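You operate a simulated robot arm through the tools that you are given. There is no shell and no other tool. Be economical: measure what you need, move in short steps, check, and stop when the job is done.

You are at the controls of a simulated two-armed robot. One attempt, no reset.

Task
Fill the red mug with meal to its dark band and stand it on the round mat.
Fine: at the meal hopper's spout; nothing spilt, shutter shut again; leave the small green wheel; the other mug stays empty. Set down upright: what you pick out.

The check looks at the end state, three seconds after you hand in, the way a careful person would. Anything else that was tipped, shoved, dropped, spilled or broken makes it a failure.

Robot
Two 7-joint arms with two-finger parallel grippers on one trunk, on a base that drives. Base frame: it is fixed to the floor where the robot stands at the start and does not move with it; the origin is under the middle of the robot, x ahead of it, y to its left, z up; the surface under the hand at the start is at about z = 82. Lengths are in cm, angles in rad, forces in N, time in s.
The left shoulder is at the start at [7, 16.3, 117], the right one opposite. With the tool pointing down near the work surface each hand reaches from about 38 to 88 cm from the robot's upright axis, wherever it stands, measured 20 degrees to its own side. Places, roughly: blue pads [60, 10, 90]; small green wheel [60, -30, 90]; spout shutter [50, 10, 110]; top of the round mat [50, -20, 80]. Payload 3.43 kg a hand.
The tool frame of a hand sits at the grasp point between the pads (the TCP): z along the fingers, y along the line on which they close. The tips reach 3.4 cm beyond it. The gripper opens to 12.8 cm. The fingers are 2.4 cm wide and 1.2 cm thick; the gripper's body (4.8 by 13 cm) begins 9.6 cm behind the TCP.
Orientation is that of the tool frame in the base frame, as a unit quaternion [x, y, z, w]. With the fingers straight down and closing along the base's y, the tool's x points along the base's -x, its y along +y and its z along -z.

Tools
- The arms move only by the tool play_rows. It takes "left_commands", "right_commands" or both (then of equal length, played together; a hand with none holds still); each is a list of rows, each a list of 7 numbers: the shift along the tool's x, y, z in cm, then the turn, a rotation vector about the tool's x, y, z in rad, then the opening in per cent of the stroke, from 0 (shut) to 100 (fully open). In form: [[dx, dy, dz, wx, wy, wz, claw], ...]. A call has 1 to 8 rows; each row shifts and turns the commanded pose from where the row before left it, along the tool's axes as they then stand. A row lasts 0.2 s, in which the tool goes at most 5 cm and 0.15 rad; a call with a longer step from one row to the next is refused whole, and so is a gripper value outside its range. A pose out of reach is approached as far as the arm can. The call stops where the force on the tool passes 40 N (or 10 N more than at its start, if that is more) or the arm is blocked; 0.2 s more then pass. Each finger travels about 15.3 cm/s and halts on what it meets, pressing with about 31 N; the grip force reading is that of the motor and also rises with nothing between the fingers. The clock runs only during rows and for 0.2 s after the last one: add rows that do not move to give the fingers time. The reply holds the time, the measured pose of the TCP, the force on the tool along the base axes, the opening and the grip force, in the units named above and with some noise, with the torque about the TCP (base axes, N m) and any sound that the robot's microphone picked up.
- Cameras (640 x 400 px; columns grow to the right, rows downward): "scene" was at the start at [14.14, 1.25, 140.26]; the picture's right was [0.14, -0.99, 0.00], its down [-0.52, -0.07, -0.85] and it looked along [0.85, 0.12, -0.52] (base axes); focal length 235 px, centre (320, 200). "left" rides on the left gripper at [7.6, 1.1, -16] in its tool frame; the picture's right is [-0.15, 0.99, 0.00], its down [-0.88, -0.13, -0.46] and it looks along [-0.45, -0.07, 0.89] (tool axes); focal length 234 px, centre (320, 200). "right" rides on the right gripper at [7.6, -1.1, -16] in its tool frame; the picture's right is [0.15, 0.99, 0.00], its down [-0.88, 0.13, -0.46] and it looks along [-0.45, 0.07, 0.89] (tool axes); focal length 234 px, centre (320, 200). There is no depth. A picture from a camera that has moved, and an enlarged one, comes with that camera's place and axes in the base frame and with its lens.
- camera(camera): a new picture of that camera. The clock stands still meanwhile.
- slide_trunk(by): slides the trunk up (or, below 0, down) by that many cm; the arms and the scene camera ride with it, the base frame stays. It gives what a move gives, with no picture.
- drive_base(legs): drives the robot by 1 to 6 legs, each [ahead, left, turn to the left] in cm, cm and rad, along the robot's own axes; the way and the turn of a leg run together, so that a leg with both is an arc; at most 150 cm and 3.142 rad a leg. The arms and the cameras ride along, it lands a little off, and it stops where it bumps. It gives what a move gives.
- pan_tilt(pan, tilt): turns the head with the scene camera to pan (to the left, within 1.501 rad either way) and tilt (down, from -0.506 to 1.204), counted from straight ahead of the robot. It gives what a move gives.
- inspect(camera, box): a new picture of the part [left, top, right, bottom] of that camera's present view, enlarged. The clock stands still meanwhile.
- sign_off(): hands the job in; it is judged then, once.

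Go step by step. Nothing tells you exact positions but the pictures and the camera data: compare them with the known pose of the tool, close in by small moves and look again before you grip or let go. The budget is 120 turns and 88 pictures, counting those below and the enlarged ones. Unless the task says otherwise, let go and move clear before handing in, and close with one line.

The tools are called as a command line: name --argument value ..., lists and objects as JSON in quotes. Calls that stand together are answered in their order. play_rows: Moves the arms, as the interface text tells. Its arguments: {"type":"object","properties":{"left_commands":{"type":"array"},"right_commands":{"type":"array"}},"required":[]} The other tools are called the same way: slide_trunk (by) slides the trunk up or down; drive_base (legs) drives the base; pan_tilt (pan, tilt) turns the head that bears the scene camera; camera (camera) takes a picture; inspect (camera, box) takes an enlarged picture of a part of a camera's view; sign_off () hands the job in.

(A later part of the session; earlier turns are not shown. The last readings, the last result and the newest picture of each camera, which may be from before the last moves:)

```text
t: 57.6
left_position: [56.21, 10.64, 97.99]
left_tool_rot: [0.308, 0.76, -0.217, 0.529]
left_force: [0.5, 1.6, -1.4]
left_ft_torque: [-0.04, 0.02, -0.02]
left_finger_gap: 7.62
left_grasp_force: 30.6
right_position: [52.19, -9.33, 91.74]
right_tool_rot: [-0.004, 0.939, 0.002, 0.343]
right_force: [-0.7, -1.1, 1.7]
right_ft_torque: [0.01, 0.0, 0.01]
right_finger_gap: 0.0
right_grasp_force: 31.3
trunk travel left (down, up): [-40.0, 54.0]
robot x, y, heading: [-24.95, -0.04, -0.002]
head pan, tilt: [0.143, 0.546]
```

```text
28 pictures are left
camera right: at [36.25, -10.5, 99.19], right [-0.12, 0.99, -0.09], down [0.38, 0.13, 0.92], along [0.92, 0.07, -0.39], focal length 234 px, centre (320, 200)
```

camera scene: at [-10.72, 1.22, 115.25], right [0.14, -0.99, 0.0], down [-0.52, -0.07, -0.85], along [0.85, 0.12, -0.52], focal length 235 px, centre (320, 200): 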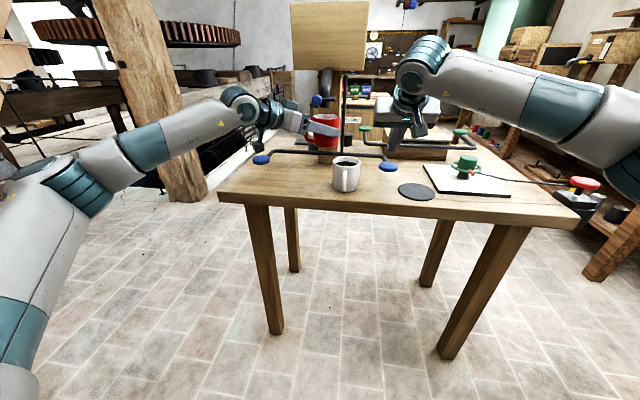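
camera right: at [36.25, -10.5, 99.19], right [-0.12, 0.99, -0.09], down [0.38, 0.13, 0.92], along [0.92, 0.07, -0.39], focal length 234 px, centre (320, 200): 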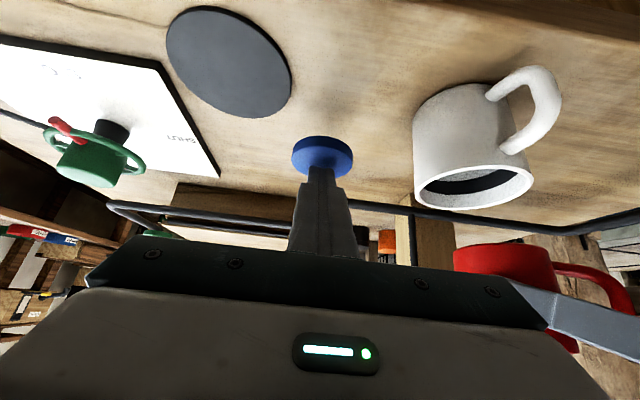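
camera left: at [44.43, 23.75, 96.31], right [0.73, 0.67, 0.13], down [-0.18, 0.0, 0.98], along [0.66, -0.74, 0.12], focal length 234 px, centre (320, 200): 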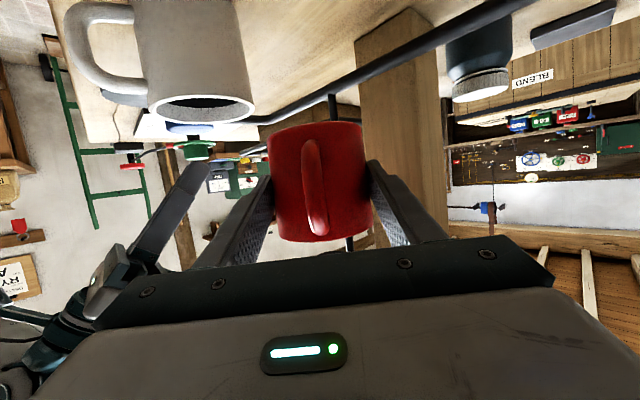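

In contact with the pad. I'll press about 2 cm and look at the outlet right away, with the clock stopped.

play_rows --right_commands '[[0.45, 0, 0.535, 0, 0, 0, 0], [0.45, 0, 0.535, 0, 0, 0, 0], [0.4, 0, 0.46, 0, 0, 0, 0]]'

inspect --camera "scene" --box '[290, 70, 370, 150]'

```text
t: 58.4
left_position: [56.09, 10.66, 97.93]
left_tool_rot: [0.307, 0.761, -0.216, 0.53]
left_force: [1.0, -0.1, -1.4]
left_ft_torque: [0.01, 0.02, 0.02]
left_finger_gap: 7.6
left_grasp_force: 30.6
right_position: [52.25, -9.26, 89.7]
right_tool_rot: [-0.003, 0.94, 0.002, 0.342]
right_force: [1.6, 1.2, 1.8]
right_ft_torque: [0.03, -0.08, 0.02]
right_finger_gap: 0.01
right_grasp_force: 30.9
trunk travel left (down, up): [-40.0, 54.0]
robot x, y, heading: [-24.86, -0.12, 0.002]
head pan, tilt: [0.143, 0.546]
```

```text
5.00 times, centred on (330, 110) of scene
camera zoom: at [-10.73, 1.26, 115.26], right [0.14, -0.99, 0.0], down [-0.52, -0.07, -0.85], along [0.85, 0.12, -0.52], focal length 1176 px, centre (270, 650)
```

zoom: 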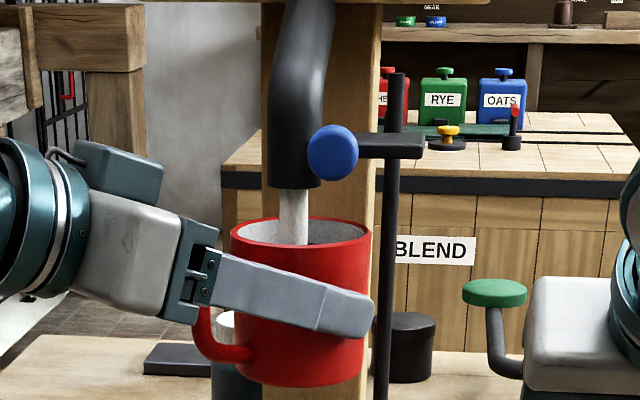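

Meal is flowing into the mug while the pad is held. I'll hold it only about half a second longer, release, and then check the level.

play_rows --right_commands '[[0, 0, 0, 0, 0, 0, 0], [0, 0, 0, 0, 0, 0, 0], [-0.7, 0, -0.8, 0, 0, 0, 0], [-0.7, 0, -0.8, 0, 0, 0, 0], [-0.7, 0, -0.8, 0, 0, 0, 0]]'

inspect --camera "scene" --box '[290, 70, 370, 150]'

```text
t: 59.6
left_position: [56.17, 10.59, 97.96]
left_tool_rot: [0.307, 0.761, -0.216, 0.53]
left_force: [-0.4, 0.2, -1.7]
left_ft_torque: [0.0, 0.01, 0.0]
left_finger_gap: 7.6
left_grasp_force: 31.4
right_position: [52.3, -9.3, 92.88]
right_tool_rot: [-0.003, 0.94, 0.002, 0.342]
right_force: [0.3, -0.3, 0.0]
right_ft_torque: [-0.01, 0.01, 0.02]
right_finger_gap: 0.01
right_grasp_force: 30.8
trunk travel left (down, up): [-40.0, 54.0]
robot x, y, heading: [-25.0, -0.14, -0.003]
head pan, tilt: [0.143, 0.546]
```

```text
5.00 times, centred on (330, 110) of scene
camera zoom: at [-10.73, 1.25, 115.25], right [0.14, -0.99, 0.0], down [-0.52, -0.07, -0.85], along [0.85, 0.12, -0.52], focal length 1176 px, centre (270, 650)
```

zoom: 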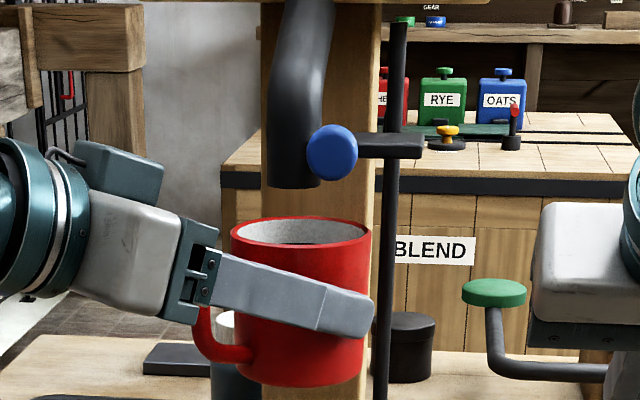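

Flow stops cleanly when the pad is released. I'll raise the right hand to look down into the mug.

play_rows --right_commands '[[-0.5, 0, -3.7, 0, 0, 0, 0], [-0.5, 0, -3.7, 0, 0, 0, 0], [-0.5, 0, -3.7, 0, 0, 0, 0], [-0.5, 0, -3.7, 0, 0, 0, 0], [-0.5, 0, -3.7, 0, 0, 0, 0], [-0.5, 0, -3.7, 0, 0, 0, 0]]'

play_rows --right_commands '[[0, 3.4, 0, 0, 0, 0, 0], [0, 3.4, 0, 0, 0, 0, 0], [0, 3.4, 0, 0, 0, 0, 0], [0, 3.4, 0, 0, 0, 0, 0], [0, 3.0, 0, 0, 0, 0, 0]]'

camera --camera "right"

```text
t: 61.0
left_position: [56.19, 10.62, 97.88]
left_tool_rot: [0.306, 0.76, -0.216, 0.531]
left_force: [-0.6, 0.2, -0.7]
left_ft_torque: [0.06, 0.02, 0.01]
left_finger_gap: 7.62
left_grasp_force: 31.0
right_position: [40.21, -9.59, 112.32]
right_tool_rot: [-0.003, 0.94, 0.001, 0.342]
right_force: [0.2, -0.3, 0.7]
right_ft_torque: [-0.02, -0.05, 0.0]
right_finger_gap: 0.0
right_grasp_force: 31.3
trunk travel left (down, up): [-40.0, 54.0]
robot x, y, heading: [-24.8, -0.2, -0.004]
head pan, tilt: [0.143, 0.546]
```

```text
t: 62.2
left_position: [56.21, 10.79, 97.89]
left_tool_rot: [0.307, 0.76, -0.217, 0.53]
left_force: [-0.3, -0.9, -2.0]
left_ft_torque: [0.0, 0.02, -0.02]
left_finger_gap: 7.61
left_grasp_force: 30.8
right_position: [40.14, 7.34, 111.78]
right_tool_rot: [-0.004, 0.939, 0.002, 0.343]
right_force: [0.0, 0.6, -0.1]
right_ft_torque: [0.0, 0.03, 0.02]
right_finger_gap: 0.0
right_grasp_force: 31.7
trunk travel left (down, up): [-40.0, 54.0]
robot x, y, heading: [-24.56, 0.36, -0.003]
head pan, tilt: [0.143, 0.546]
```

```text
25 pictures are left
camera right: at [24.22, 6.13, 119.26], right [-0.12, 0.99, -0.09], down [0.38, 0.13, 0.92], along [0.92, 0.07, -0.39], focal length 234 px, centre (320, 200)
```

right: 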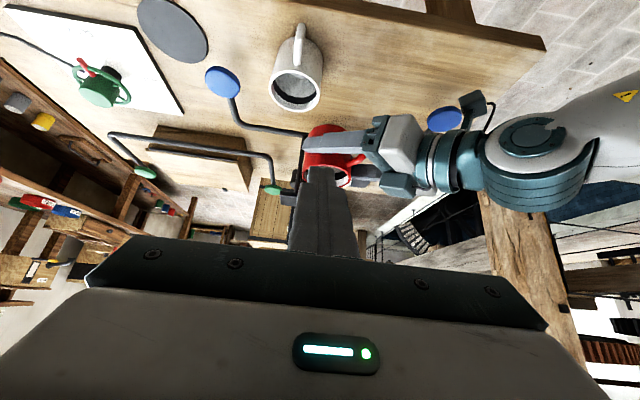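

The closed fingers cover the mug, so I'll open them to see between.

play_rows --right_commands '[[0, 0, 0, 0, 0, 0, 60], [0, 0, 0, 0, 0, 0, 90], [0, 0, 0, 0, 0, 0, 90]]'

inspect --camera "right" --box '[270, 100, 390, 220]'

```text
t: 63.0
left_position: [56.28, 10.59, 97.97]
left_tool_rot: [0.308, 0.761, -0.216, 0.529]
left_force: [-0.8, -0.3, -1.1]
left_ft_torque: [0.01, 0.04, 0.02]
left_finger_gap: 7.61
left_grasp_force: 31.2
right_position: [40.33, 7.24, 111.77]
right_tool_rot: [-0.003, 0.94, 0.003, 0.342]
right_force: [-0.2, -0.3, -0.2]
right_ft_torque: [-0.01, -0.01, -0.01]
right_finger_gap: 11.51
right_grasp_force: 0.1
trunk travel left (down, up): [-40.0, 54.0]
robot x, y, heading: [-24.83, -0.02, 0.001]
head pan, tilt: [0.143, 0.546]
```

```text
3.33 times, centred on (330, 160) of right
camera zoom: at [24.23, 6.0, 119.26], right [-0.12, 0.99, -0.09], down [0.38, 0.13, 0.92], along [0.92, 0.07, -0.39], focal length 781 px, centre (287, 333)
```

zoom: 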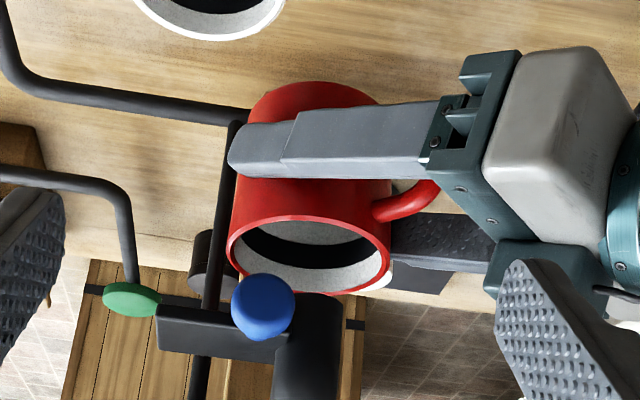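

The interior shows the band still fully visible, with the level at or below its lower edge; the surface is unclear. I'll go back to the pad for another, longer dose.

play_rows --right_commands '[[0, -3.4, 0, 0, 0, 0, 40], [0, -3.4, 0, 0, 0, 0, 0], [0, -3.4, 0, 0, 0, 0, 0], [0, -3.4, 0, 0, 0, 0, 0], [0, -3.0, 0, 0, 0, 0, 0]]'

play_rows --right_commands '[[0.5, 0, 3.7, 0, 0, 0, 0], [0.5, 0, 3.7, 0, 0, 0, 0], [0.5, 0, 3.7, 0, 0, 0, 0], [0.5, 0, 3.7, 0, 0, 0, 0], [0.5, 0, 3.7, 0, 0, 0, 0], [0.5, 0, 3.7, 0, 0, 0, 0], [0.7, 0, 0.8, 0, 0, 0, 0]]'

play_rows --right_commands '[[0.7, 0, 0.8, 0, 0, 0, 0], [0.65, 0, 0.75, 0, 0, 0, 0], [0, 0, 0, 0, 0, 0, 0], [0, 0, 0, 0, 0, 0, 0]]'

inspect --camera "scene" --box '[308, 95, 348, 125]'

```text
t: 64.2
left_position: [56.27, 10.45, 97.9]
left_tool_rot: [0.307, 0.76, -0.215, 0.53]
left_force: [0.5, 0.3, -1.1]
left_ft_torque: [0.0, 0.0, -0.02]
left_finger_gap: 7.62
left_grasp_force: 31.2
right_position: [40.32, -9.66, 111.76]
right_tool_rot: [-0.004, 0.939, 0.002, 0.343]
right_force: [-0.6, -1.0, -0.4]
right_ft_torque: [0.02, -0.01, 0.04]
right_finger_gap: 0.0
right_grasp_force: 31.0
trunk travel left (down, up): [-40.0, 54.0]
robot x, y, heading: [-24.56, 0.1, 0.0]
head pan, tilt: [0.143, 0.546]
```

```text
t: 65.8
left_position: [56.2, 10.62, 97.97]
left_tool_rot: [0.306, 0.761, -0.215, 0.53]
left_force: [-0.1, 0.0, -0.2]
left_ft_torque: [0.03, 0.01, 0.0]
left_finger_gap: 7.61
left_grasp_force: 31.0
right_position: [52.41, -9.71, 91.92]
right_tool_rot: [-0.003, 0.939, 0.002, 0.343]
right_force: [-0.8, -0.7, 1.5]
right_ft_torque: [-0.03, -0.03, -0.02]
right_finger_gap: 0.01
right_grasp_force: 30.8
trunk travel left (down, up): [-40.0, 54.0]
robot x, y, heading: [-24.87, -0.24, -0.002]
head pan, tilt: [0.143, 0.546]
```

```text
t: 66.8
left_position: [56.35, 10.76, 98.02]
left_tool_rot: [0.307, 0.761, -0.216, 0.53]
left_force: [-0.3, 0.1, -2.2]
left_ft_torque: [0.01, 0.04, -0.01]
left_finger_gap: 7.62
left_grasp_force: 30.8
right_position: [52.4, -9.38, 89.86]
right_tool_rot: [-0.003, 0.939, 0.002, 0.343]
right_force: [0.6, -2.3, 3.0]
right_ft_torque: [-0.06, -0.06, -0.02]
right_finger_gap: 0.02
right_grasp_force: 31.0
trunk travel left (down, up): [-40.0, 54.0]
robot x, y, heading: [-24.95, -0.28, -0.002]
head pan, tilt: [0.143, 0.546]
```

```text
13.33 times, centred on (328, 110) of scene
camera zoom: at [-10.73, 1.23, 115.26], right [0.14, -0.99, 0.0], down [-0.52, -0.07, -0.85], along [0.85, 0.12, -0.52], focal length 3136 px, centre (213, 1400)
```

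zoom: 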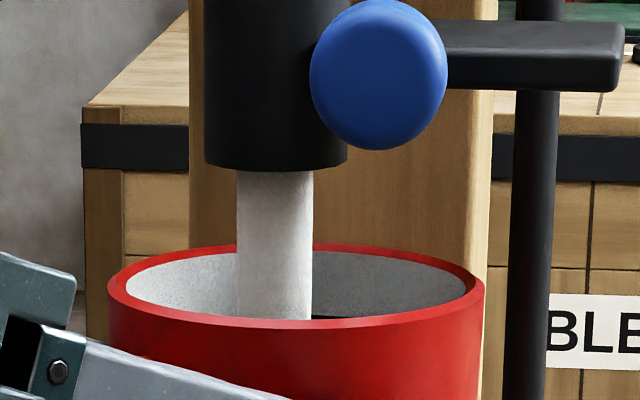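

The stream runs cleanly into the mug. I'll release the pad and lower the mug 3.5 cm so the head camera sees more of the inner band while filling.

play_rows --left_commands '[[0, 0, 0, 0, 0, 0, 0], [0, 0, 0, 0, 0, 0, 0], [1.1, 0, 0.4, 0, 0, 0, 0], [1.1, 0, 0.4, 0, 0, 0, 0], [1.1, 0, 0.4, 0, 0, 0, 0]]' --right_commands '[[-0.7, 0, -0.8, 0, 0, 0, 0], [-0.7, 0, -0.8, 0, 0, 0, 0], [0, 0, 0, 0, 0, 0, 0], [0, 0, 0, 0, 0, 0, 0], [0, 0, 0, 0, 0, 0, 0]]'

inspect --camera "scene" --box '[308, 103, 348, 133]'

```text
t: 68.0
left_position: [56.21, 10.57, 94.43]
left_tool_rot: [0.307, 0.76, -0.216, 0.53]
left_force: [0.6, -0.1, -1.6]
left_ft_torque: [0.04, 0.02, 0.0]
left_finger_gap: 7.62
left_grasp_force: 30.8
right_position: [52.38, -9.37, 92.07]
right_tool_rot: [-0.005, 0.94, 0.003, 0.342]
right_force: [-0.4, 0.8, 0.9]
right_ft_torque: [0.04, -0.05, 0.0]
right_finger_gap: 0.0
right_grasp_force: 31.2
trunk travel left (down, up): [-40.0, 54.0]
robot x, y, heading: [-24.96, 0.19, -0.001]
head pan, tilt: [0.143, 0.546]
```

```text
13.33 times, centred on (328, 118) of scene
camera zoom: at [-10.72, 1.26, 115.26], right [0.14, -0.99, 0.0], down [-0.52, -0.07, -0.85], along [0.85, 0.12, -0.52], focal length 3136 px, centre (213, 1293)
```

zoom: 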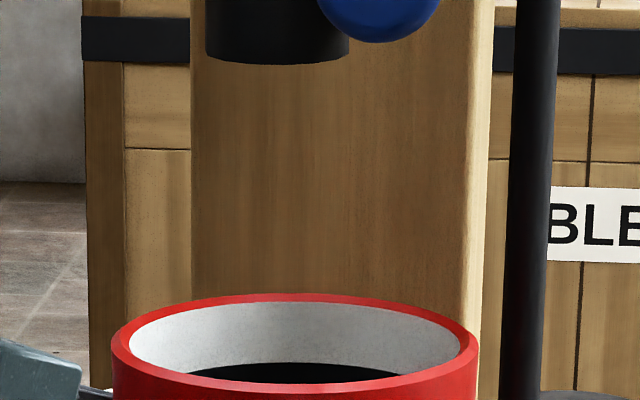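

The top of the dark band is now visible. I'll press again for about a second and look.

play_rows --right_commands '[[0.7, 0, 0.8, 0, 0, 0, 0], [0.65, 0, 0.75, 0, 0, 0, 0], [0, 0, 0, 0, 0, 0, 0], [0, 0, 0, 0, 0, 0, 0], [0, 0, 0, 0, 0, 0, 0]]'

inspect --camera "scene" --box '[308, 103, 348, 133]'

```text
t: 69.2
left_position: [56.26, 10.67, 94.43]
left_tool_rot: [0.307, 0.761, -0.215, 0.53]
left_force: [-0.1, 0.1, -1.1]
left_ft_torque: [0.05, -0.02, -0.01]
left_finger_gap: 7.61
left_grasp_force: 31.4
right_position: [52.34, -9.25, 90.05]
right_tool_rot: [-0.004, 0.939, 0.002, 0.343]
right_force: [0.0, 1.6, 2.7]
right_ft_torque: [0.0, 0.0, 0.06]
right_finger_gap: 0.0
right_grasp_force: 31.3
trunk travel left (down, up): [-40.0, 54.0]
robot x, y, heading: [-24.94, -0.22, 0.0]
head pan, tilt: [0.143, 0.546]
```

```text
13.33 times, centred on (328, 118) of scene
camera zoom: at [-10.75, 1.25, 115.26], right [0.14, -0.99, 0.0], down [-0.52, -0.07, -0.85], along [0.85, 0.12, -0.52], focal length 3136 px, centre (213, 1293)
```

zoom: 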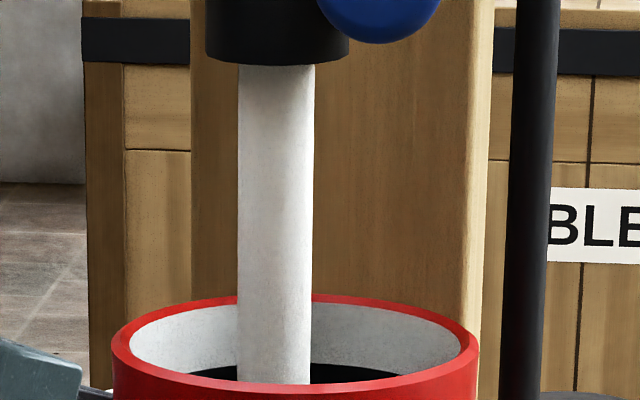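

Still below the visible part of the band. I'll keep holding in roughly one-second steps.

play_rows --right_commands '[[0, 0, 0, 0, 0, 0, 0], [0, 0, 0, 0, 0, 0, 0], [0, 0, 0, 0, 0, 0, 0], [0, 0, 0, 0, 0, 0, 0]]'

inspect --camera "scene" --box '[308, 103, 348, 133]'

```text
t: 70.2
left_position: [56.16, 10.49, 94.47]
left_tool_rot: [0.308, 0.76, -0.217, 0.53]
left_force: [0.0, 0.3, -1.3]
left_ft_torque: [0.01, 0.01, -0.03]
left_finger_gap: 7.63
left_grasp_force: 30.7
right_position: [52.38, -9.45, 89.97]
right_tool_rot: [-0.005, 0.939, 0.003, 0.343]
right_force: [-0.9, 0.3, 2.6]
right_ft_torque: [0.05, 0.0, 0.0]
right_finger_gap: 0.0
right_grasp_force: 31.3
trunk travel left (down, up): [-40.0, 54.0]
robot x, y, heading: [-25.25, -0.11, -0.005]
head pan, tilt: [0.143, 0.546]
```

```text
13.33 times, centred on (328, 118) of scene
camera zoom: at [-10.75, 1.26, 115.26], right [0.14, -0.99, 0.0], down [-0.52, -0.07, -0.85], along [0.85, 0.12, -0.52], focal length 3136 px, centre (213, 1293)
```

zoom: 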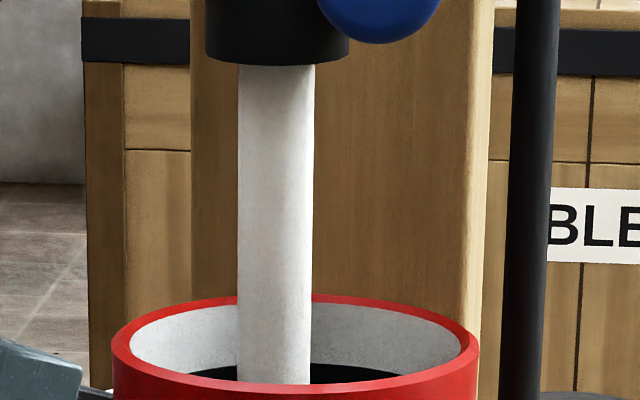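

No visible change and little weight gained, so the feed is slow. I'll hold about 1.2 s more.

play_rows --right_commands '[[0, 0, 0, 0, 0, 0, 0], [0, 0, 0, 0, 0, 0, 0], [0, 0, 0, 0, 0, 0, 0], [0, 0, 0, 0, 0, 0, 0], [0, 0, 0, 0, 0, 0, 0]]'

inspect --camera "scene" --box '[308, 103, 348, 133]'

```text
t: 71.4
left_position: [56.16, 10.57, 94.55]
left_tool_rot: [0.307, 0.76, -0.216, 0.53]
left_force: [-0.4, 0.3, -2.3]
left_ft_torque: [0.01, 0.02, 0.03]
left_finger_gap: 7.63
left_grasp_force: 31.0
right_position: [52.44, -9.47, 89.93]
right_tool_rot: [-0.004, 0.94, 0.002, 0.342]
right_force: [-1.2, -0.1, 2.1]
right_ft_torque: [0.0, -0.02, 0.01]
right_finger_gap: 0.02
right_grasp_force: 30.6
trunk travel left (down, up): [-40.0, 54.0]
robot x, y, heading: [-24.97, 0.09, 0.001]
head pan, tilt: [0.143, 0.546]
```

```text
13.33 times, centred on (328, 118) of scene
camera zoom: at [-10.75, 1.26, 115.26], right [0.14, -0.99, 0.0], down [-0.52, -0.07, -0.85], along [0.85, 0.12, -0.52], focal length 3136 px, centre (213, 1293)
```

zoom: 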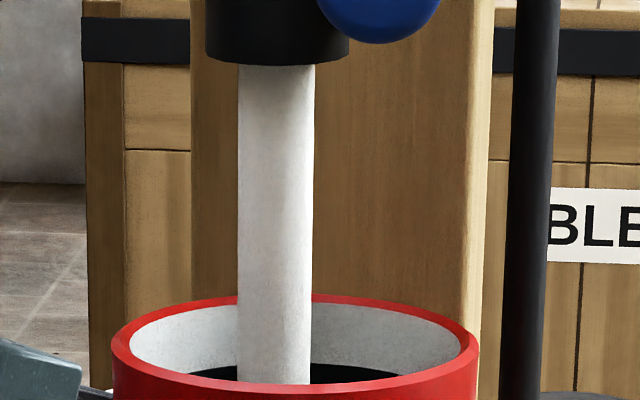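

The band crescent is unchanged. I'll continue another 1.2 s.

play_rows --right_commands '[[0, 0, 0, 0, 0, 0, 0], [0, 0, 0, 0, 0, 0, 0], [0, 0, 0, 0, 0, 0, 0], [0, 0, 0, 0, 0, 0, 0], [0, 0, 0, 0, 0, 0, 0]]'

inspect --camera "scene" --box '[308, 103, 348, 133]'

```text
t: 72.6
left_position: [56.12, 10.5, 94.58]
left_tool_rot: [0.306, 0.761, -0.215, 0.53]
left_force: [0.3, 0.2, -0.4]
left_ft_torque: [0.05, 0.03, -0.01]
left_finger_gap: 7.63
left_grasp_force: 31.0
right_position: [52.37, -9.38, 89.96]
right_tool_rot: [-0.004, 0.94, 0.002, 0.342]
right_force: [-1.1, 1.7, 2.4]
right_ft_torque: [0.03, -0.04, -0.01]
right_finger_gap: 0.0
right_grasp_force: 31.2
trunk travel left (down, up): [-40.0, 54.0]
robot x, y, heading: [-25.1, 0.04, -0.005]
head pan, tilt: [0.143, 0.546]
```

```text
13.33 times, centred on (328, 118) of scene
camera zoom: at [-10.75, 1.26, 115.26], right [0.14, -0.99, 0.0], down [-0.52, -0.07, -0.85], along [0.85, 0.12, -0.52], focal length 3136 px, centre (213, 1293)
```

zoom: 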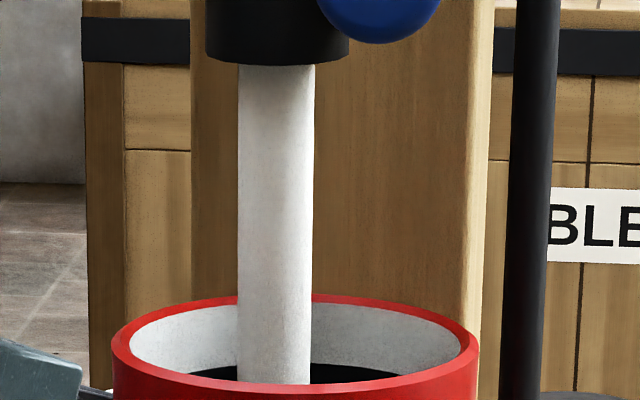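

No change in 6 s of flow, so I'll release and check the actual level from above to calibrate.

play_rows --right_commands '[[-0.7, 0, -0.8, 0, 0, 0, 0], [-0.7, 0, -0.8, 0, 0, 0, 0], [-0.5, 0, -3.7, 0, 0, 0, 0], [-0.5, 0, -3.7, 0, 0, 0, 0], [-0.5, 0, -3.7, 0, 0, 0, 0], [-0.5, 0, -3.7, 0, 0, 0, 0], [-0.5, 0, -3.7, 0, 0, 0, 0], [-0.5, 0, -3.7, 0, 0, 0, 0]]'

play_rows --right_commands '[[0, 3.4, 0, 0, 0, 0, 0], [0, 3.4, 0, 0, 0, 0, 30], [0, 3.4, 0, 0, 0, 0, 60], [0, 3.4, 0, 0, 0, 0, 90], [0, 3.0, 0, 0, 0, 0, 90]]'

inspect --camera "right" --box '[290, 120, 370, 190]'

```text
t: 74.4
left_position: [56.09, 10.73, 94.5]
left_tool_rot: [0.307, 0.76, -0.216, 0.53]
left_force: [-0.6, 0.1, -1.2]
left_ft_torque: [0.01, 0.03, 0.02]
left_finger_gap: 7.61
left_grasp_force: 31.2
right_position: [40.31, -9.58, 110.98]
right_tool_rot: [-0.003, 0.939, 0.001, 0.343]
right_force: [0.5, -0.3, 0.2]
right_ft_torque: [-0.03, -0.01, 0.01]
right_finger_gap: 0.0
right_grasp_force: 30.1
trunk travel left (down, up): [-40.0, 54.0]
robot x, y, heading: [-24.84, 0.27, 0.004]
head pan, tilt: [0.143, 0.546]
```

```text
t: 75.6
left_position: [56.12, 10.71, 94.47]
left_tool_rot: [0.307, 0.76, -0.217, 0.53]
left_force: [-0.9, 0.8, -1.0]
left_ft_torque: [0.03, 0.06, -0.02]
left_finger_gap: 7.59
left_grasp_force: 30.8
right_position: [40.24, 7.38, 110.88]
right_tool_rot: [-0.004, 0.94, 0.002, 0.342]
right_force: [-0.4, -0.6, -0.1]
right_ft_torque: [0.01, 0.02, 0.0]
right_finger_gap: 11.53
right_grasp_force: 0.2
trunk travel left (down, up): [-40.0, 54.0]
robot x, y, heading: [-24.81, -0.01, 0.001]
head pan, tilt: [0.143, 0.546]
```

```text
5.71 times, centred on (330, 155) of right
camera zoom: at [24.2, 6.21, 118.28], right [-0.12, 0.99, -0.09], down [0.38, 0.13, 0.92], along [0.92, 0.07, -0.39], focal length 1338 px, centre (263, 457)
```

zoom: 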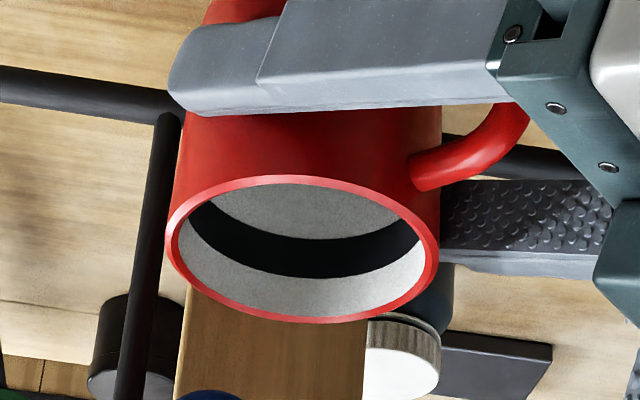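

The band is fully visible, with grey just below it that could be wall or meal. I'll compare with the empty white mug from the same camera.

inspect --camera "right" --box '[255, 45, 335, 115]'

```text
5.71 times, centred on (295, 80) of right
camera zoom: at [24.2, 6.21, 118.28], right [-0.12, 0.99, -0.09], down [0.38, 0.13, 0.92], along [0.92, 0.07, -0.39], focal length 1338 px, centre (463, 886)
```

zoom: 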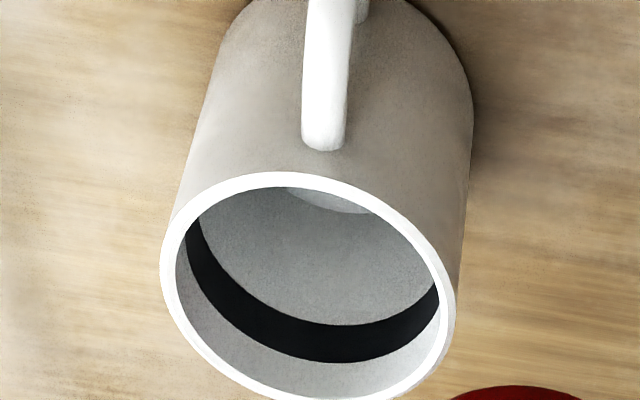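

The empty white mug shows the same grey wall below its band, so the meal is still out of sight, more than about 4.4 cm below the rim after 6 s. I'll go back and hold the pad for about 5 s.

play_rows --right_commands '[[0, -3.4, 0, 0, 0, 0, 40], [0, -3.4, 0, 0, 0, 0, 0], [0, -3.4, 0, 0, 0, 0, 0], [0, -3.4, 0, 0, 0, 0, 0], [0, -3.0, 0, 0, 0, 0, 0]]'

play_rows --right_commands '[[0.5, 0, 3.7, 0, 0, 0, 0], [0.5, 0, 3.7, 0, 0, 0, 0], [0.5, 0, 3.7, 0, 0, 0, 0], [0.5, 0, 3.7, 0, 0, 0, 0], [0.5, 0, 3.7, 0, 0, 0, 0], [0.5, 0, 3.7, 0, 0, 0, 0], [0.5, 0, 0.55, 0, 0, 0, 0]]'

play_rows --right_commands '[[0.4, 0, 0.5, 0, 0, 0, 0], [0.4, 0, 0.5, 0, 0, 0, 0], [0, 0, 0, 0, 0, 0, 0], [0, 0, 0, 0, 0, 0, 0], [0, 0, 0, 0, 0, 0, 0], [0, 0, 0, 0, 0, 0, 0], [0, 0, 0, 0, 0, 0, 0], [0, 0, 0, 0, 0, 0, 0]]'

inspect --camera "scene" --box '[308, 103, 348, 133]'

```text
t: 76.8
left_position: [56.31, 10.46, 94.5]
left_tool_rot: [0.308, 0.76, -0.216, 0.529]
left_force: [0.0, -0.3, -1.0]
left_ft_torque: [-0.01, -0.01, 0.03]
left_finger_gap: 7.62
left_grasp_force: 30.8
right_position: [40.31, -9.61, 110.83]
right_tool_rot: [-0.003, 0.939, 0.002, 0.343]
right_force: [0.2, -0.3, 0.1]
right_ft_torque: [0.04, 0.0, 0.03]
right_finger_gap: 0.0
right_grasp_force: 30.5
trunk travel left (down, up): [-40.0, 54.0]
robot x, y, heading: [-24.88, 0.09, 0.002]
head pan, tilt: [0.143, 0.546]
```

```text
t: 78.4
left_position: [56.18, 10.65, 94.6]
left_tool_rot: [0.307, 0.76, -0.216, 0.53]
left_force: [0.6, 0.4, -1.4]
left_ft_torque: [0.01, 0.0, -0.03]
left_finger_gap: 7.6
left_grasp_force: 31.0
right_position: [52.35, -9.17, 91.19]
right_tool_rot: [-0.003, 0.939, 0.002, 0.344]
right_force: [0.1, 0.8, 1.7]
right_ft_torque: [0.02, -0.04, 0.0]
right_finger_gap: 0.0
right_grasp_force: 30.8
trunk travel left (down, up): [-40.0, 54.0]
robot x, y, heading: [-24.82, -0.02, -0.006]
head pan, tilt: [0.143, 0.546]
```

```text
t: 80.2
left_position: [56.09, 10.46, 94.51]
left_tool_rot: [0.307, 0.76, -0.216, 0.53]
left_force: [-0.2, -0.5, -1.1]
left_ft_torque: [0.01, 0.02, 0.02]
left_finger_gap: 7.61
left_grasp_force: 30.8
right_position: [52.42, -9.37, 89.98]
right_tool_rot: [-0.003, 0.939, 0.002, 0.343]
right_force: [0.2, 1.7, 1.5]
right_ft_torque: [0.01, 0.0, 0.02]
right_finger_gap: 0.01
right_grasp_force: 31.1
trunk travel left (down, up): [-40.0, 54.0]
robot x, y, heading: [-25.07, -0.02, -0.0]
head pan, tilt: [0.143, 0.546]
```

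```text
13.33 times, centred on (328, 118) of scene
camera zoom: at [-10.74, 1.26, 115.26], right [0.14, -0.99, 0.0], down [-0.52, -0.07, -0.85], along [0.85, 0.12, -0.52], focal length 3136 px, centre (213, 1293)
```

zoom: 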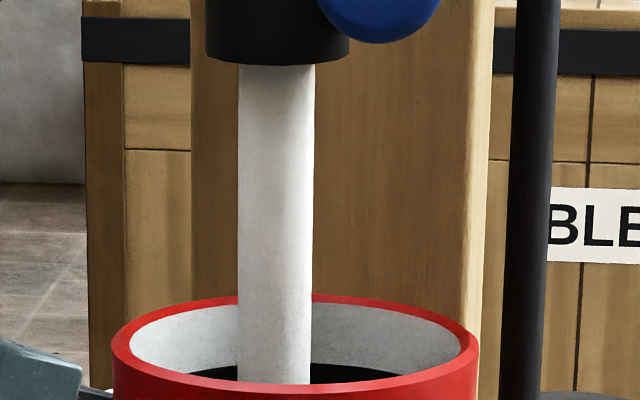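

Flow continues at about 8 s in total. I'll hold 3.6 s more, which by the bound keeps the level at most in the lower band, and look.

play_rows --right_commands '[[0, 0, 0, 0, 0, 0, 0], [0, 0, 0, 0, 0, 0, 0], [0, 0, 0, 0, 0, 0, 0], [0, 0, 0, 0, 0, 0, 0], [0, 0, 0, 0, 0, 0, 0], [0, 0, 0, 0, 0, 0, 0], [0, 0, 0, 0, 0, 0, 0], [0, 0, 0, 0, 0, 0, 0]]'

play_rows --right_commands '[[0, 0, 0, 0, 0, 0, 0], [0, 0, 0, 0, 0, 0, 0], [0, 0, 0, 0, 0, 0, 0], [0, 0, 0, 0, 0, 0, 0], [0, 0, 0, 0, 0, 0, 0], [0, 0, 0, 0, 0, 0, 0], [0, 0, 0, 0, 0, 0, 0], [0, 0, 0, 0, 0, 0, 0]]'

inspect --camera "scene" --box '[308, 103, 348, 133]'

```text
t: 82.0
left_position: [56.25, 10.61, 94.61]
left_tool_rot: [0.308, 0.76, -0.217, 0.529]
left_force: [-0.3, 0.0, -2.1]
left_ft_torque: [0.01, 0.02, 0.01]
left_finger_gap: 7.61
left_grasp_force: 30.7
right_position: [52.3, -9.2, 89.99]
right_tool_rot: [-0.004, 0.939, 0.002, 0.343]
right_force: [-0.6, 1.8, 2.5]
right_ft_torque: [0.06, 0.0, -0.01]
right_finger_gap: 0.01
right_grasp_force: 30.8
trunk travel left (down, up): [-40.0, 54.0]
robot x, y, heading: [-24.88, -0.08, -0.005]
head pan, tilt: [0.143, 0.546]
```

```text
t: 83.8
left_position: [56.33, 10.55, 94.46]
left_tool_rot: [0.308, 0.76, -0.217, 0.529]
left_force: [0.4, 0.0, -1.1]
left_ft_torque: [0.05, 0.05, 0.01]
left_finger_gap: 7.62
left_grasp_force: 30.9
right_position: [52.33, -9.25, 89.95]
right_tool_rot: [-0.004, 0.939, 0.002, 0.343]
right_force: [-0.3, 1.4, 1.8]
right_ft_torque: [0.05, 0.0, 0.02]
right_finger_gap: 0.0
right_grasp_force: 31.0
trunk travel left (down, up): [-40.0, 54.0]
robot x, y, heading: [-24.68, -0.07, -0.002]
head pan, tilt: [0.143, 0.546]
```

```text
13.33 times, centred on (328, 118) of scene
camera zoom: at [-10.74, 1.26, 115.26], right [0.14, -0.99, 0.0], down [-0.52, -0.07, -0.85], along [0.85, 0.12, -0.52], focal length 3136 px, centre (213, 1293)
```

zoom: 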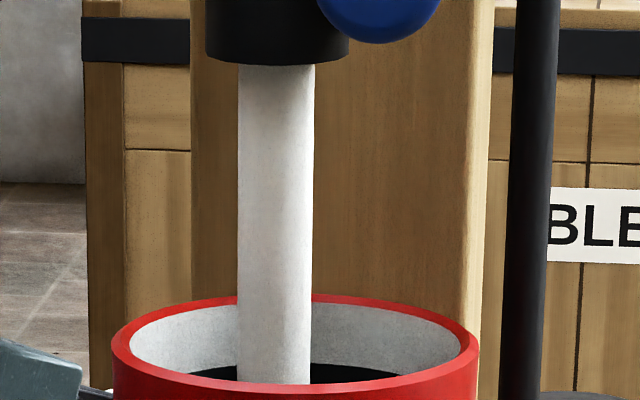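

The band is still clear at about 11.4 s. I'll check from above once more before going on.

play_rows --right_commands '[[-0.7, 0, -0.8, 0, 0, 0, 0], [-0.7, 0, -0.8, 0, 0, 0, 0], [-0.5, 0, -3.7, 0, 0, 0, 0], [-0.5, 0, -3.7, 0, 0, 0, 0], [-0.5, 0, -3.7, 0, 0, 0, 0], [-0.5, 0, -3.7, 0, 0, 0, 0], [-0.5, 0, -3.7, 0, 0, 0, 0], [-0.5, 0, -3.7, 0, 0, 0, 0]]'

play_rows --right_commands '[[0, 3.4, 0, 0, 0, 0, 0], [0, 3.4, 0, 0, 0, 0, 30], [0, 3.4, 0, 0, 0, 0, 60], [0, 3.4, 0, 0, 0, 0, 90], [0, 3.0, 0, 0, 0, 0, 90]]'

inspect --camera "right" --box '[290, 120, 370, 190]'

```text
t: 85.6
left_position: [56.17, 10.55, 94.46]
left_tool_rot: [0.307, 0.761, -0.215, 0.529]
left_force: [-0.1, 0.7, -1.9]
left_ft_torque: [0.05, 0.02, -0.04]
left_finger_gap: 7.61
left_grasp_force: 31.2
right_position: [40.14, -9.39, 111.11]
right_tool_rot: [-0.003, 0.939, 0.001, 0.343]
right_force: [0.1, -0.1, -0.9]
right_ft_torque: [0.0, -0.02, 0.02]
right_finger_gap: 0.02
right_grasp_force: 30.7
trunk travel left (down, up): [-40.0, 54.0]
robot x, y, heading: [-25.03, -0.21, 0.001]
head pan, tilt: [0.143, 0.546]
```

```text
t: 86.8
left_position: [56.2, 10.72, 94.46]
left_tool_rot: [0.307, 0.76, -0.216, 0.53]
left_force: [1.2, 0.3, -1.4]
left_ft_torque: [0.04, 0.05, 0.0]
left_finger_gap: 7.6
left_grasp_force: 30.8
right_position: [40.2, 7.4, 110.91]
right_tool_rot: [-0.004, 0.939, 0.001, 0.344]
right_force: [-0.8, 0.5, 0.6]
right_ft_torque: [-0.03, 0.02, 0.0]
right_finger_gap: 11.52
right_grasp_force: 0.1
trunk travel left (down, up): [-40.0, 54.0]
robot x, y, heading: [-24.77, 0.11, -0.001]
head pan, tilt: [0.143, 0.546]
```

```text
5.71 times, centred on (330, 155) of right
camera zoom: at [24.14, 6.24, 118.38], right [-0.12, 0.99, -0.09], down [0.38, 0.13, 0.92], along [0.92, 0.07, -0.39], focal length 1338 px, centre (263, 457)
```

zoom: 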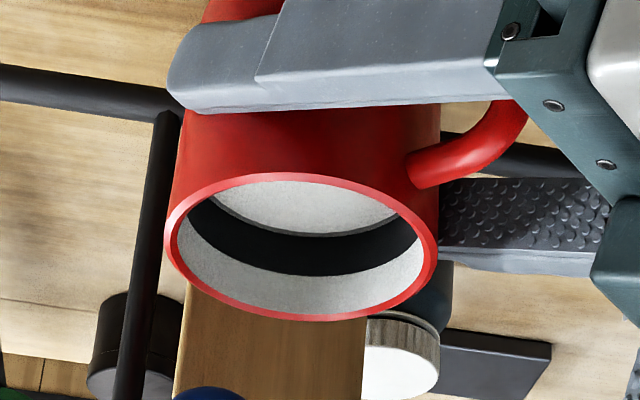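

The meal surface now shows just about 0.2 cm below the band's lower edge, so the rate is about 0.36 cm/s. About 2.2 s more brings it to mid-band.

play_rows --right_commands '[[0, -3.4, 0, 0, 0, 0, 40], [0, -3.4, 0, 0, 0, 0, 0], [0, -3.4, 0, 0, 0, 0, 0], [0, -3.4, 0, 0, 0, 0, 0], [0, -3.0, 0, 0, 0, 0, 0]]'

play_rows --right_commands '[[0.5, 0, 3.7, 0, 0, 0, 0], [0.5, 0, 3.7, 0, 0, 0, 0], [0.5, 0, 3.7, 0, 0, 0, 0], [0.5, 0, 3.7, 0, 0, 0, 0], [0.5, 0, 3.7, 0, 0, 0, 0], [0.5, 0, 3.7, 0, 0, 0, 0], [0.5, 0, 0.55, 0, 0, 0, 0]]'

play_rows --right_commands '[[0.4, 0, 0.5, 0, 0, 0, 0], [0.4, 0, 0.5, 0, 0, 0, 0], [0, 0, 0, 0, 0, 0, 0], [0, 0, 0, 0, 0, 0, 0], [0, 0, 0, 0, 0, 0, 0], [0, 0, 0, 0, 0, 0, 0], [0, 0, 0, 0, 0, 0, 0], [0, 0, 0, 0, 0, 0, 0]]'

play_rows --right_commands '[[0, 0, 0, 0, 0, 0, 0], [0, 0, 0, 0, 0, 0, 0], [-0.7, 0, -0.8, 0, 0, 0, 0], [-0.7, 0, -0.8, 0, 0, 0, 0], [-0.7, 0, -0.8, 0, 0, 0, 0]]'

inspect --camera "scene" --box '[308, 103, 348, 133]'

```text
t: 88.0
left_position: [56.27, 10.5, 94.52]
left_tool_rot: [0.307, 0.761, -0.215, 0.53]
left_force: [0.1, -0.9, -0.6]
left_ft_torque: [0.03, 0.01, 0.02]
left_finger_gap: 7.61
left_grasp_force: 30.7
right_position: [40.17, -9.48, 110.94]
right_tool_rot: [-0.004, 0.939, 0.003, 0.343]
right_force: [-0.1, 0.1, -0.5]
right_ft_torque: [0.04, -0.01, 0.0]
right_finger_gap: 0.02
right_grasp_force: 31.3
trunk travel left (down, up): [-40.0, 54.0]
robot x, y, heading: [-24.92, 0.07, -0.001]
head pan, tilt: [0.143, 0.546]
```

```text
t: 89.6
left_position: [56.26, 10.49, 94.47]
left_tool_rot: [0.307, 0.761, -0.216, 0.53]
left_force: [-0.6, -0.3, -1.3]
left_ft_torque: [0.02, 0.01, -0.01]
left_finger_gap: 7.58
left_grasp_force: 30.5
right_position: [52.64, -9.38, 91.41]
right_tool_rot: [-0.004, 0.939, 0.002, 0.344]
right_force: [-0.4, -0.5, 1.7]
right_ft_torque: [0.01, 0.03, 0.01]
right_finger_gap: 0.01
right_grasp_force: 31.1
trunk travel left (down, up): [-40.0, 54.0]
robot x, y, heading: [-25.0, 0.33, 0.0]
head pan, tilt: [0.143, 0.546]
```

```text
t: 91.4
left_position: [56.16, 10.63, 94.5]
left_tool_rot: [0.307, 0.76, -0.216, 0.53]
left_force: [0.4, 0.4, -1.3]
left_ft_torque: [-0.03, -0.01, -0.03]
left_finger_gap: 7.59
left_grasp_force: 31.4
right_position: [52.36, -9.54, 90.23]
right_tool_rot: [-0.003, 0.939, 0.002, 0.343]
right_force: [1.1, 1.6, 2.1]
right_ft_torque: [0.02, -0.08, 0.02]
right_finger_gap: 0.0
right_grasp_force: 31.0
trunk travel left (down, up): [-40.0, 54.0]
robot x, y, heading: [-24.82, -0.25, 0.003]
head pan, tilt: [0.143, 0.546]
```

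```text
t: 92.6
left_position: [56.22, 10.58, 94.57]
left_tool_rot: [0.308, 0.76, -0.217, 0.529]
left_force: [-0.2, 1.1, -2.4]
left_ft_torque: [0.02, 0.02, -0.03]
left_finger_gap: 7.61
left_grasp_force: 30.7
right_position: [52.23, -9.41, 93.23]
right_tool_rot: [-0.003, 0.939, 0.001, 0.343]
right_force: [0.8, -0.7, 0.4]
right_ft_torque: [0.03, 0.0, -0.02]
right_finger_gap: 0.03
right_grasp_force: 30.6
trunk travel left (down, up): [-40.0, 54.0]
robot x, y, heading: [-24.91, -0.22, -0.001]
head pan, tilt: [0.143, 0.546]
```

```text
13.33 times, centred on (328, 118) of scene
camera zoom: at [-10.74, 1.25, 115.25], right [0.14, -0.99, 0.0], down [-0.52, -0.07, -0.85], along [0.85, 0.12, -0.52], focal length 3136 px, centre (213, 1293)
```

zoom: 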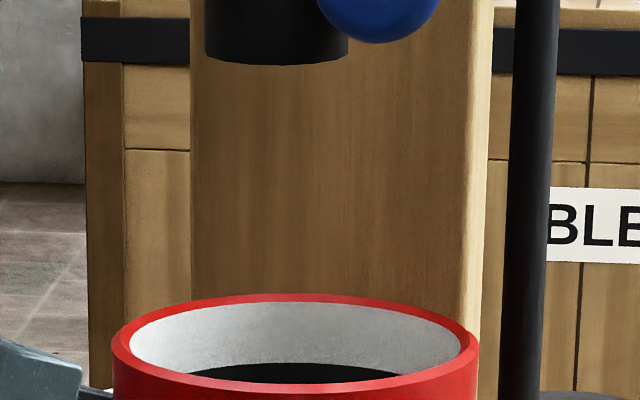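

The flow has stopped and no meal shows above mid-band. The right hand goes to the shutter next anyway, so I'll check the level on the way.

play_rows --right_commands '[[-0.5, 0, -3.7, 0, 0, 0, 0], [-0.5, 0, -3.7, 0, 0, 0, 0], [-0.5, 0, -3.7, 0, 0, 0, 0], [-0.5, 0, -3.7, 0, 0, 0, 0], [-0.5, 0, -3.7, 0, 0, 0, 0], [-0.4, 0, -3.0, 0, 0, 0, 0]]'

play_rows --right_commands '[[0, 3.4, 0, 0, 0, 0, 0], [0, 3.4, 0, 0, 0, 0, 30], [0, 3.4, 0, 0, 0, 0, 60], [0, 3.4, 0, 0, 0, 0, 90], [0, 3.0, 0, 0, 0, 0, 90]]'

inspect --camera "right" --box '[290, 120, 370, 190]'

```text
t: 94.0
left_position: [56.29, 10.65, 94.5]
left_tool_rot: [0.308, 0.76, -0.216, 0.529]
left_force: [0.5, -0.3, -1.3]
left_ft_torque: [0.02, 0.03, 0.03]
left_finger_gap: 7.61
left_grasp_force: 30.7
right_position: [40.67, -9.52, 111.78]
right_tool_rot: [-0.003, 0.939, 0.002, 0.343]
right_force: [0.4, 0.6, 0.0]
right_ft_torque: [0.0, -0.03, 0.01]
right_finger_gap: 0.0
right_grasp_force: 31.1
trunk travel left (down, up): [-40.0, 54.0]
robot x, y, heading: [-24.93, 0.3, 0.003]
head pan, tilt: [0.143, 0.546]
```

```text
t: 95.2
left_position: [56.1, 10.71, 94.51]
left_tool_rot: [0.307, 0.761, -0.217, 0.529]
left_force: [0.1, 1.2, -1.4]
left_ft_torque: [0.0, 0.03, -0.02]
left_finger_gap: 7.6
left_grasp_force: 31.4
right_position: [40.54, 7.21, 111.51]
right_tool_rot: [-0.003, 0.94, 0.002, 0.342]
right_force: [-0.9, -0.3, 0.4]
right_ft_torque: [-0.02, -0.06, -0.03]
right_finger_gap: 11.53
right_grasp_force: 0.1
trunk travel left (down, up): [-40.0, 54.0]
robot x, y, heading: [-24.98, -0.24, -0.001]
head pan, tilt: [0.143, 0.546]
```

```text
5.71 times, centred on (330, 155) of right
camera zoom: at [24.48, 6.07, 118.95], right [-0.12, 0.99, -0.09], down [0.38, 0.13, 0.92], along [0.92, 0.07, -0.39], focal length 1338 px, centre (263, 457)
```

zoom: 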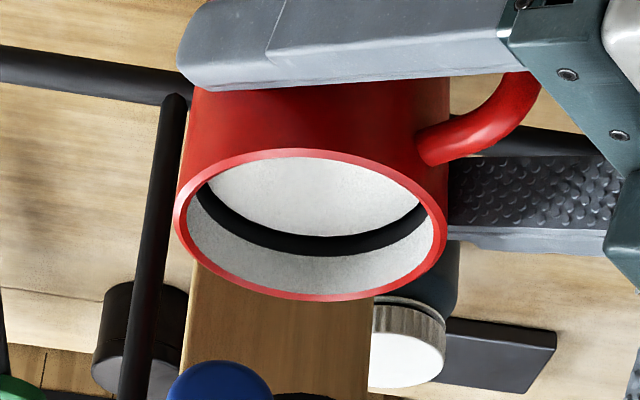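

The level is now mid-band. I'll turn the right hand to the shutter pose and return to the pre-grasp in front of the knob.

play_rows --right_commands '[[0, 0, 0, 0, -0.13, 0, 60], [0, 0, 0, 0, -0.13, 0, 34], [0, 0, 0, 0, -0.13, 0, 34], [0, 0, 0, 0, -0.13, 0, 34], [0, 0, 0, -0.141, 0, -0.051, 34], [0, 0, 0, -0.141, 0, -0.051, 34], [0.4, -2.0, 1.9, 0, 0, 0, 34], [0.4, -2.0, 1.9, 0, 0, 0, 34]]'

inspect --camera "right" --box '[220, 80, 420, 230]'

```text
t: 97.0
left_position: [56.09, 10.52, 94.39]
left_tool_rot: [0.308, 0.76, -0.217, 0.529]
left_force: [-0.1, -0.1, -0.8]
left_ft_torque: [0.02, 0.0, 0.01]
left_finger_gap: 7.59
left_grasp_force: 31.0
right_position: [45.19, 4.15, 109.54]
right_tool_rot: [-0.124, 0.81, 0.089, 0.566]
right_force: [-0.1, -0.6, -0.2]
right_ft_torque: [-0.01, -0.03, 0.0]
right_finger_gap: 4.35
right_grasp_force: 0.1
trunk travel left (down, up): [-40.0, 54.0]
robot x, y, heading: [-24.77, -0.09, -0.0]
head pan, tilt: [0.143, 0.546]
```

```text
2.67 times, centred on (320, 155) of right
camera zoom: at [28.71, -2.11, 108.0], right [-0.35, 0.93, -0.13], down [-0.16, 0.08, 0.98], along [0.92, 0.36, 0.12], focal length 624 px, centre (320, 320)
```

zoom: 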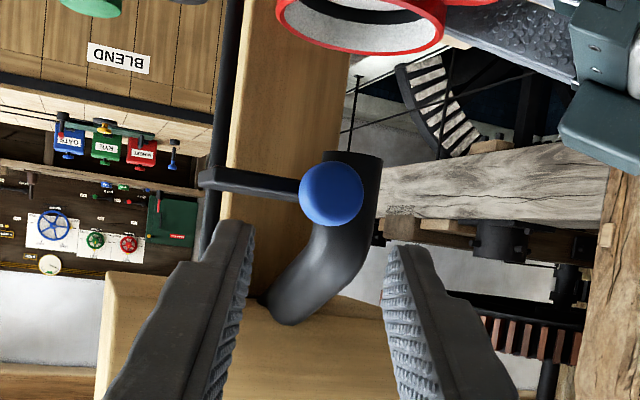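

The knob is at about (53.1,7.2,105.9) as expected. I'll advance so the tips straddle it and close.

play_rows --right_commands '[[0.17, 0.19, 1.9, 0, 0, 0, 34], [0.17, 0.19, 1.9, 0, 0, 0, 34], [0.17, 0.19, 2.0, 0, 0, 0, 34], [0, 0, 0, 0, 0, 0, 26], [0, 0, 0, 0, 0, 0, 20], [0, 0, 0, 0, 0, 0, 10], [0, 0, 0, 0, 0, 0, 0]]'

inspect --camera "right" --box '[220, 80, 420, 230]'

```text
t: 98.6
left_position: [56.22, 10.56, 94.42]
left_tool_rot: [0.307, 0.761, -0.216, 0.53]
left_force: [0.5, -0.8, -1.4]
left_ft_torque: [0.01, -0.01, 0.01]
left_finger_gap: 7.64
left_grasp_force: 31.3
right_position: [49.9, 6.41, 107.02]
right_tool_rot: [-0.125, 0.81, 0.089, 0.566]
right_force: [0.3, -0.4, -0.4]
right_ft_torque: [0.07, -0.01, -0.25]
right_finger_gap: 2.53
right_grasp_force: 45.3
trunk travel left (down, up): [-40.0, 54.0]
robot x, y, heading: [-24.56, -0.01, -0.003]
head pan, tilt: [0.143, 0.546]
```

```text
2.67 times, centred on (320, 155) of right
camera zoom: at [33.49, 0.11, 105.45], right [-0.35, 0.93, -0.14], down [-0.16, 0.08, 0.98], along [0.92, 0.36, 0.12], focal length 624 px, centre (320, 320)
```

zoom: 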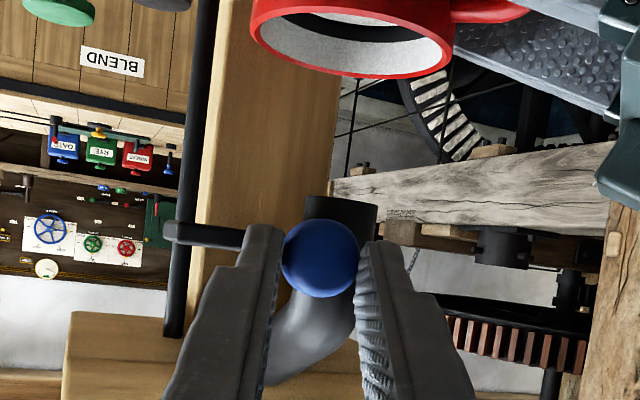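

Gripped. I'll slide the knob left 3.9 cm toward its shut position.

play_rows --right_commands '[[-0.05, 0.48, 0.14, 0, 0, 0, 0], [-0.05, 0.48, 0.14, 0, 0, 0, 0], [-0.05, 0.48, 0.14, 0, 0, 0, 0], [-0.05, 0.48, 0.14, 0, 0, 0, 0], [-0.05, 0.48, 0.14, 0, 0, 0, 0], [-0.05, 0.48, 0.14, 0, 0, 0, 0], [-0.05, 0.48, 0.14, 0, 0, 0, 0], [-0.05, 0.38, 0.11, 0, 0, 0, 0]]'

play_rows --right_commands '[[-0.03, 0.3, 0.08, 0, 0, 0, 0], [0, 0, 0, 0, 0, 0, 0]]'

```text
t: 100.4
left_position: [56.17, 10.28, 94.44]
left_tool_rot: [0.307, 0.76, -0.216, 0.53]
left_force: [0.3, 0.0, -1.0]
left_ft_torque: [0.0, 0.01, 0.01]
left_finger_gap: 7.6
left_grasp_force: 30.8
right_position: [49.99, 10.26, 107.02]
right_tool_rot: [-0.123, 0.811, 0.088, 0.566]
right_force: [-6.8, -10.3, -4.4]
right_ft_torque: [-0.36, -0.46, -0.34]
right_finger_gap: 2.49
right_grasp_force: 44.9
trunk travel left (down, up): [-40.0, 54.0]
robot x, y, heading: [-24.62, -0.35, -0.003]
head pan, tilt: [0.143, 0.546]
```

```text
t: 101.0
left_position: [56.16, 10.2, 94.59]
left_tool_rot: [0.309, 0.76, -0.216, 0.529]
left_force: [0.3, 1.0, -1.6]
left_ft_torque: [-0.01, 0.02, -0.03]
left_finger_gap: 7.6
left_grasp_force: 31.1
right_position: [49.88, 10.16, 106.95]
right_tool_rot: [-0.123, 0.81, 0.089, 0.566]
right_force: [-15.4, -25.4, -9.5]
right_ft_torque: [-0.5, 0.46, -1.0]
right_finger_gap: 2.5
right_grasp_force: 45.0
trunk travel left (down, up): [-40.0, 54.0]
robot x, y, heading: [-24.48, 0.52, 0.002]
head pan, tilt: [0.143, 0.546]
```

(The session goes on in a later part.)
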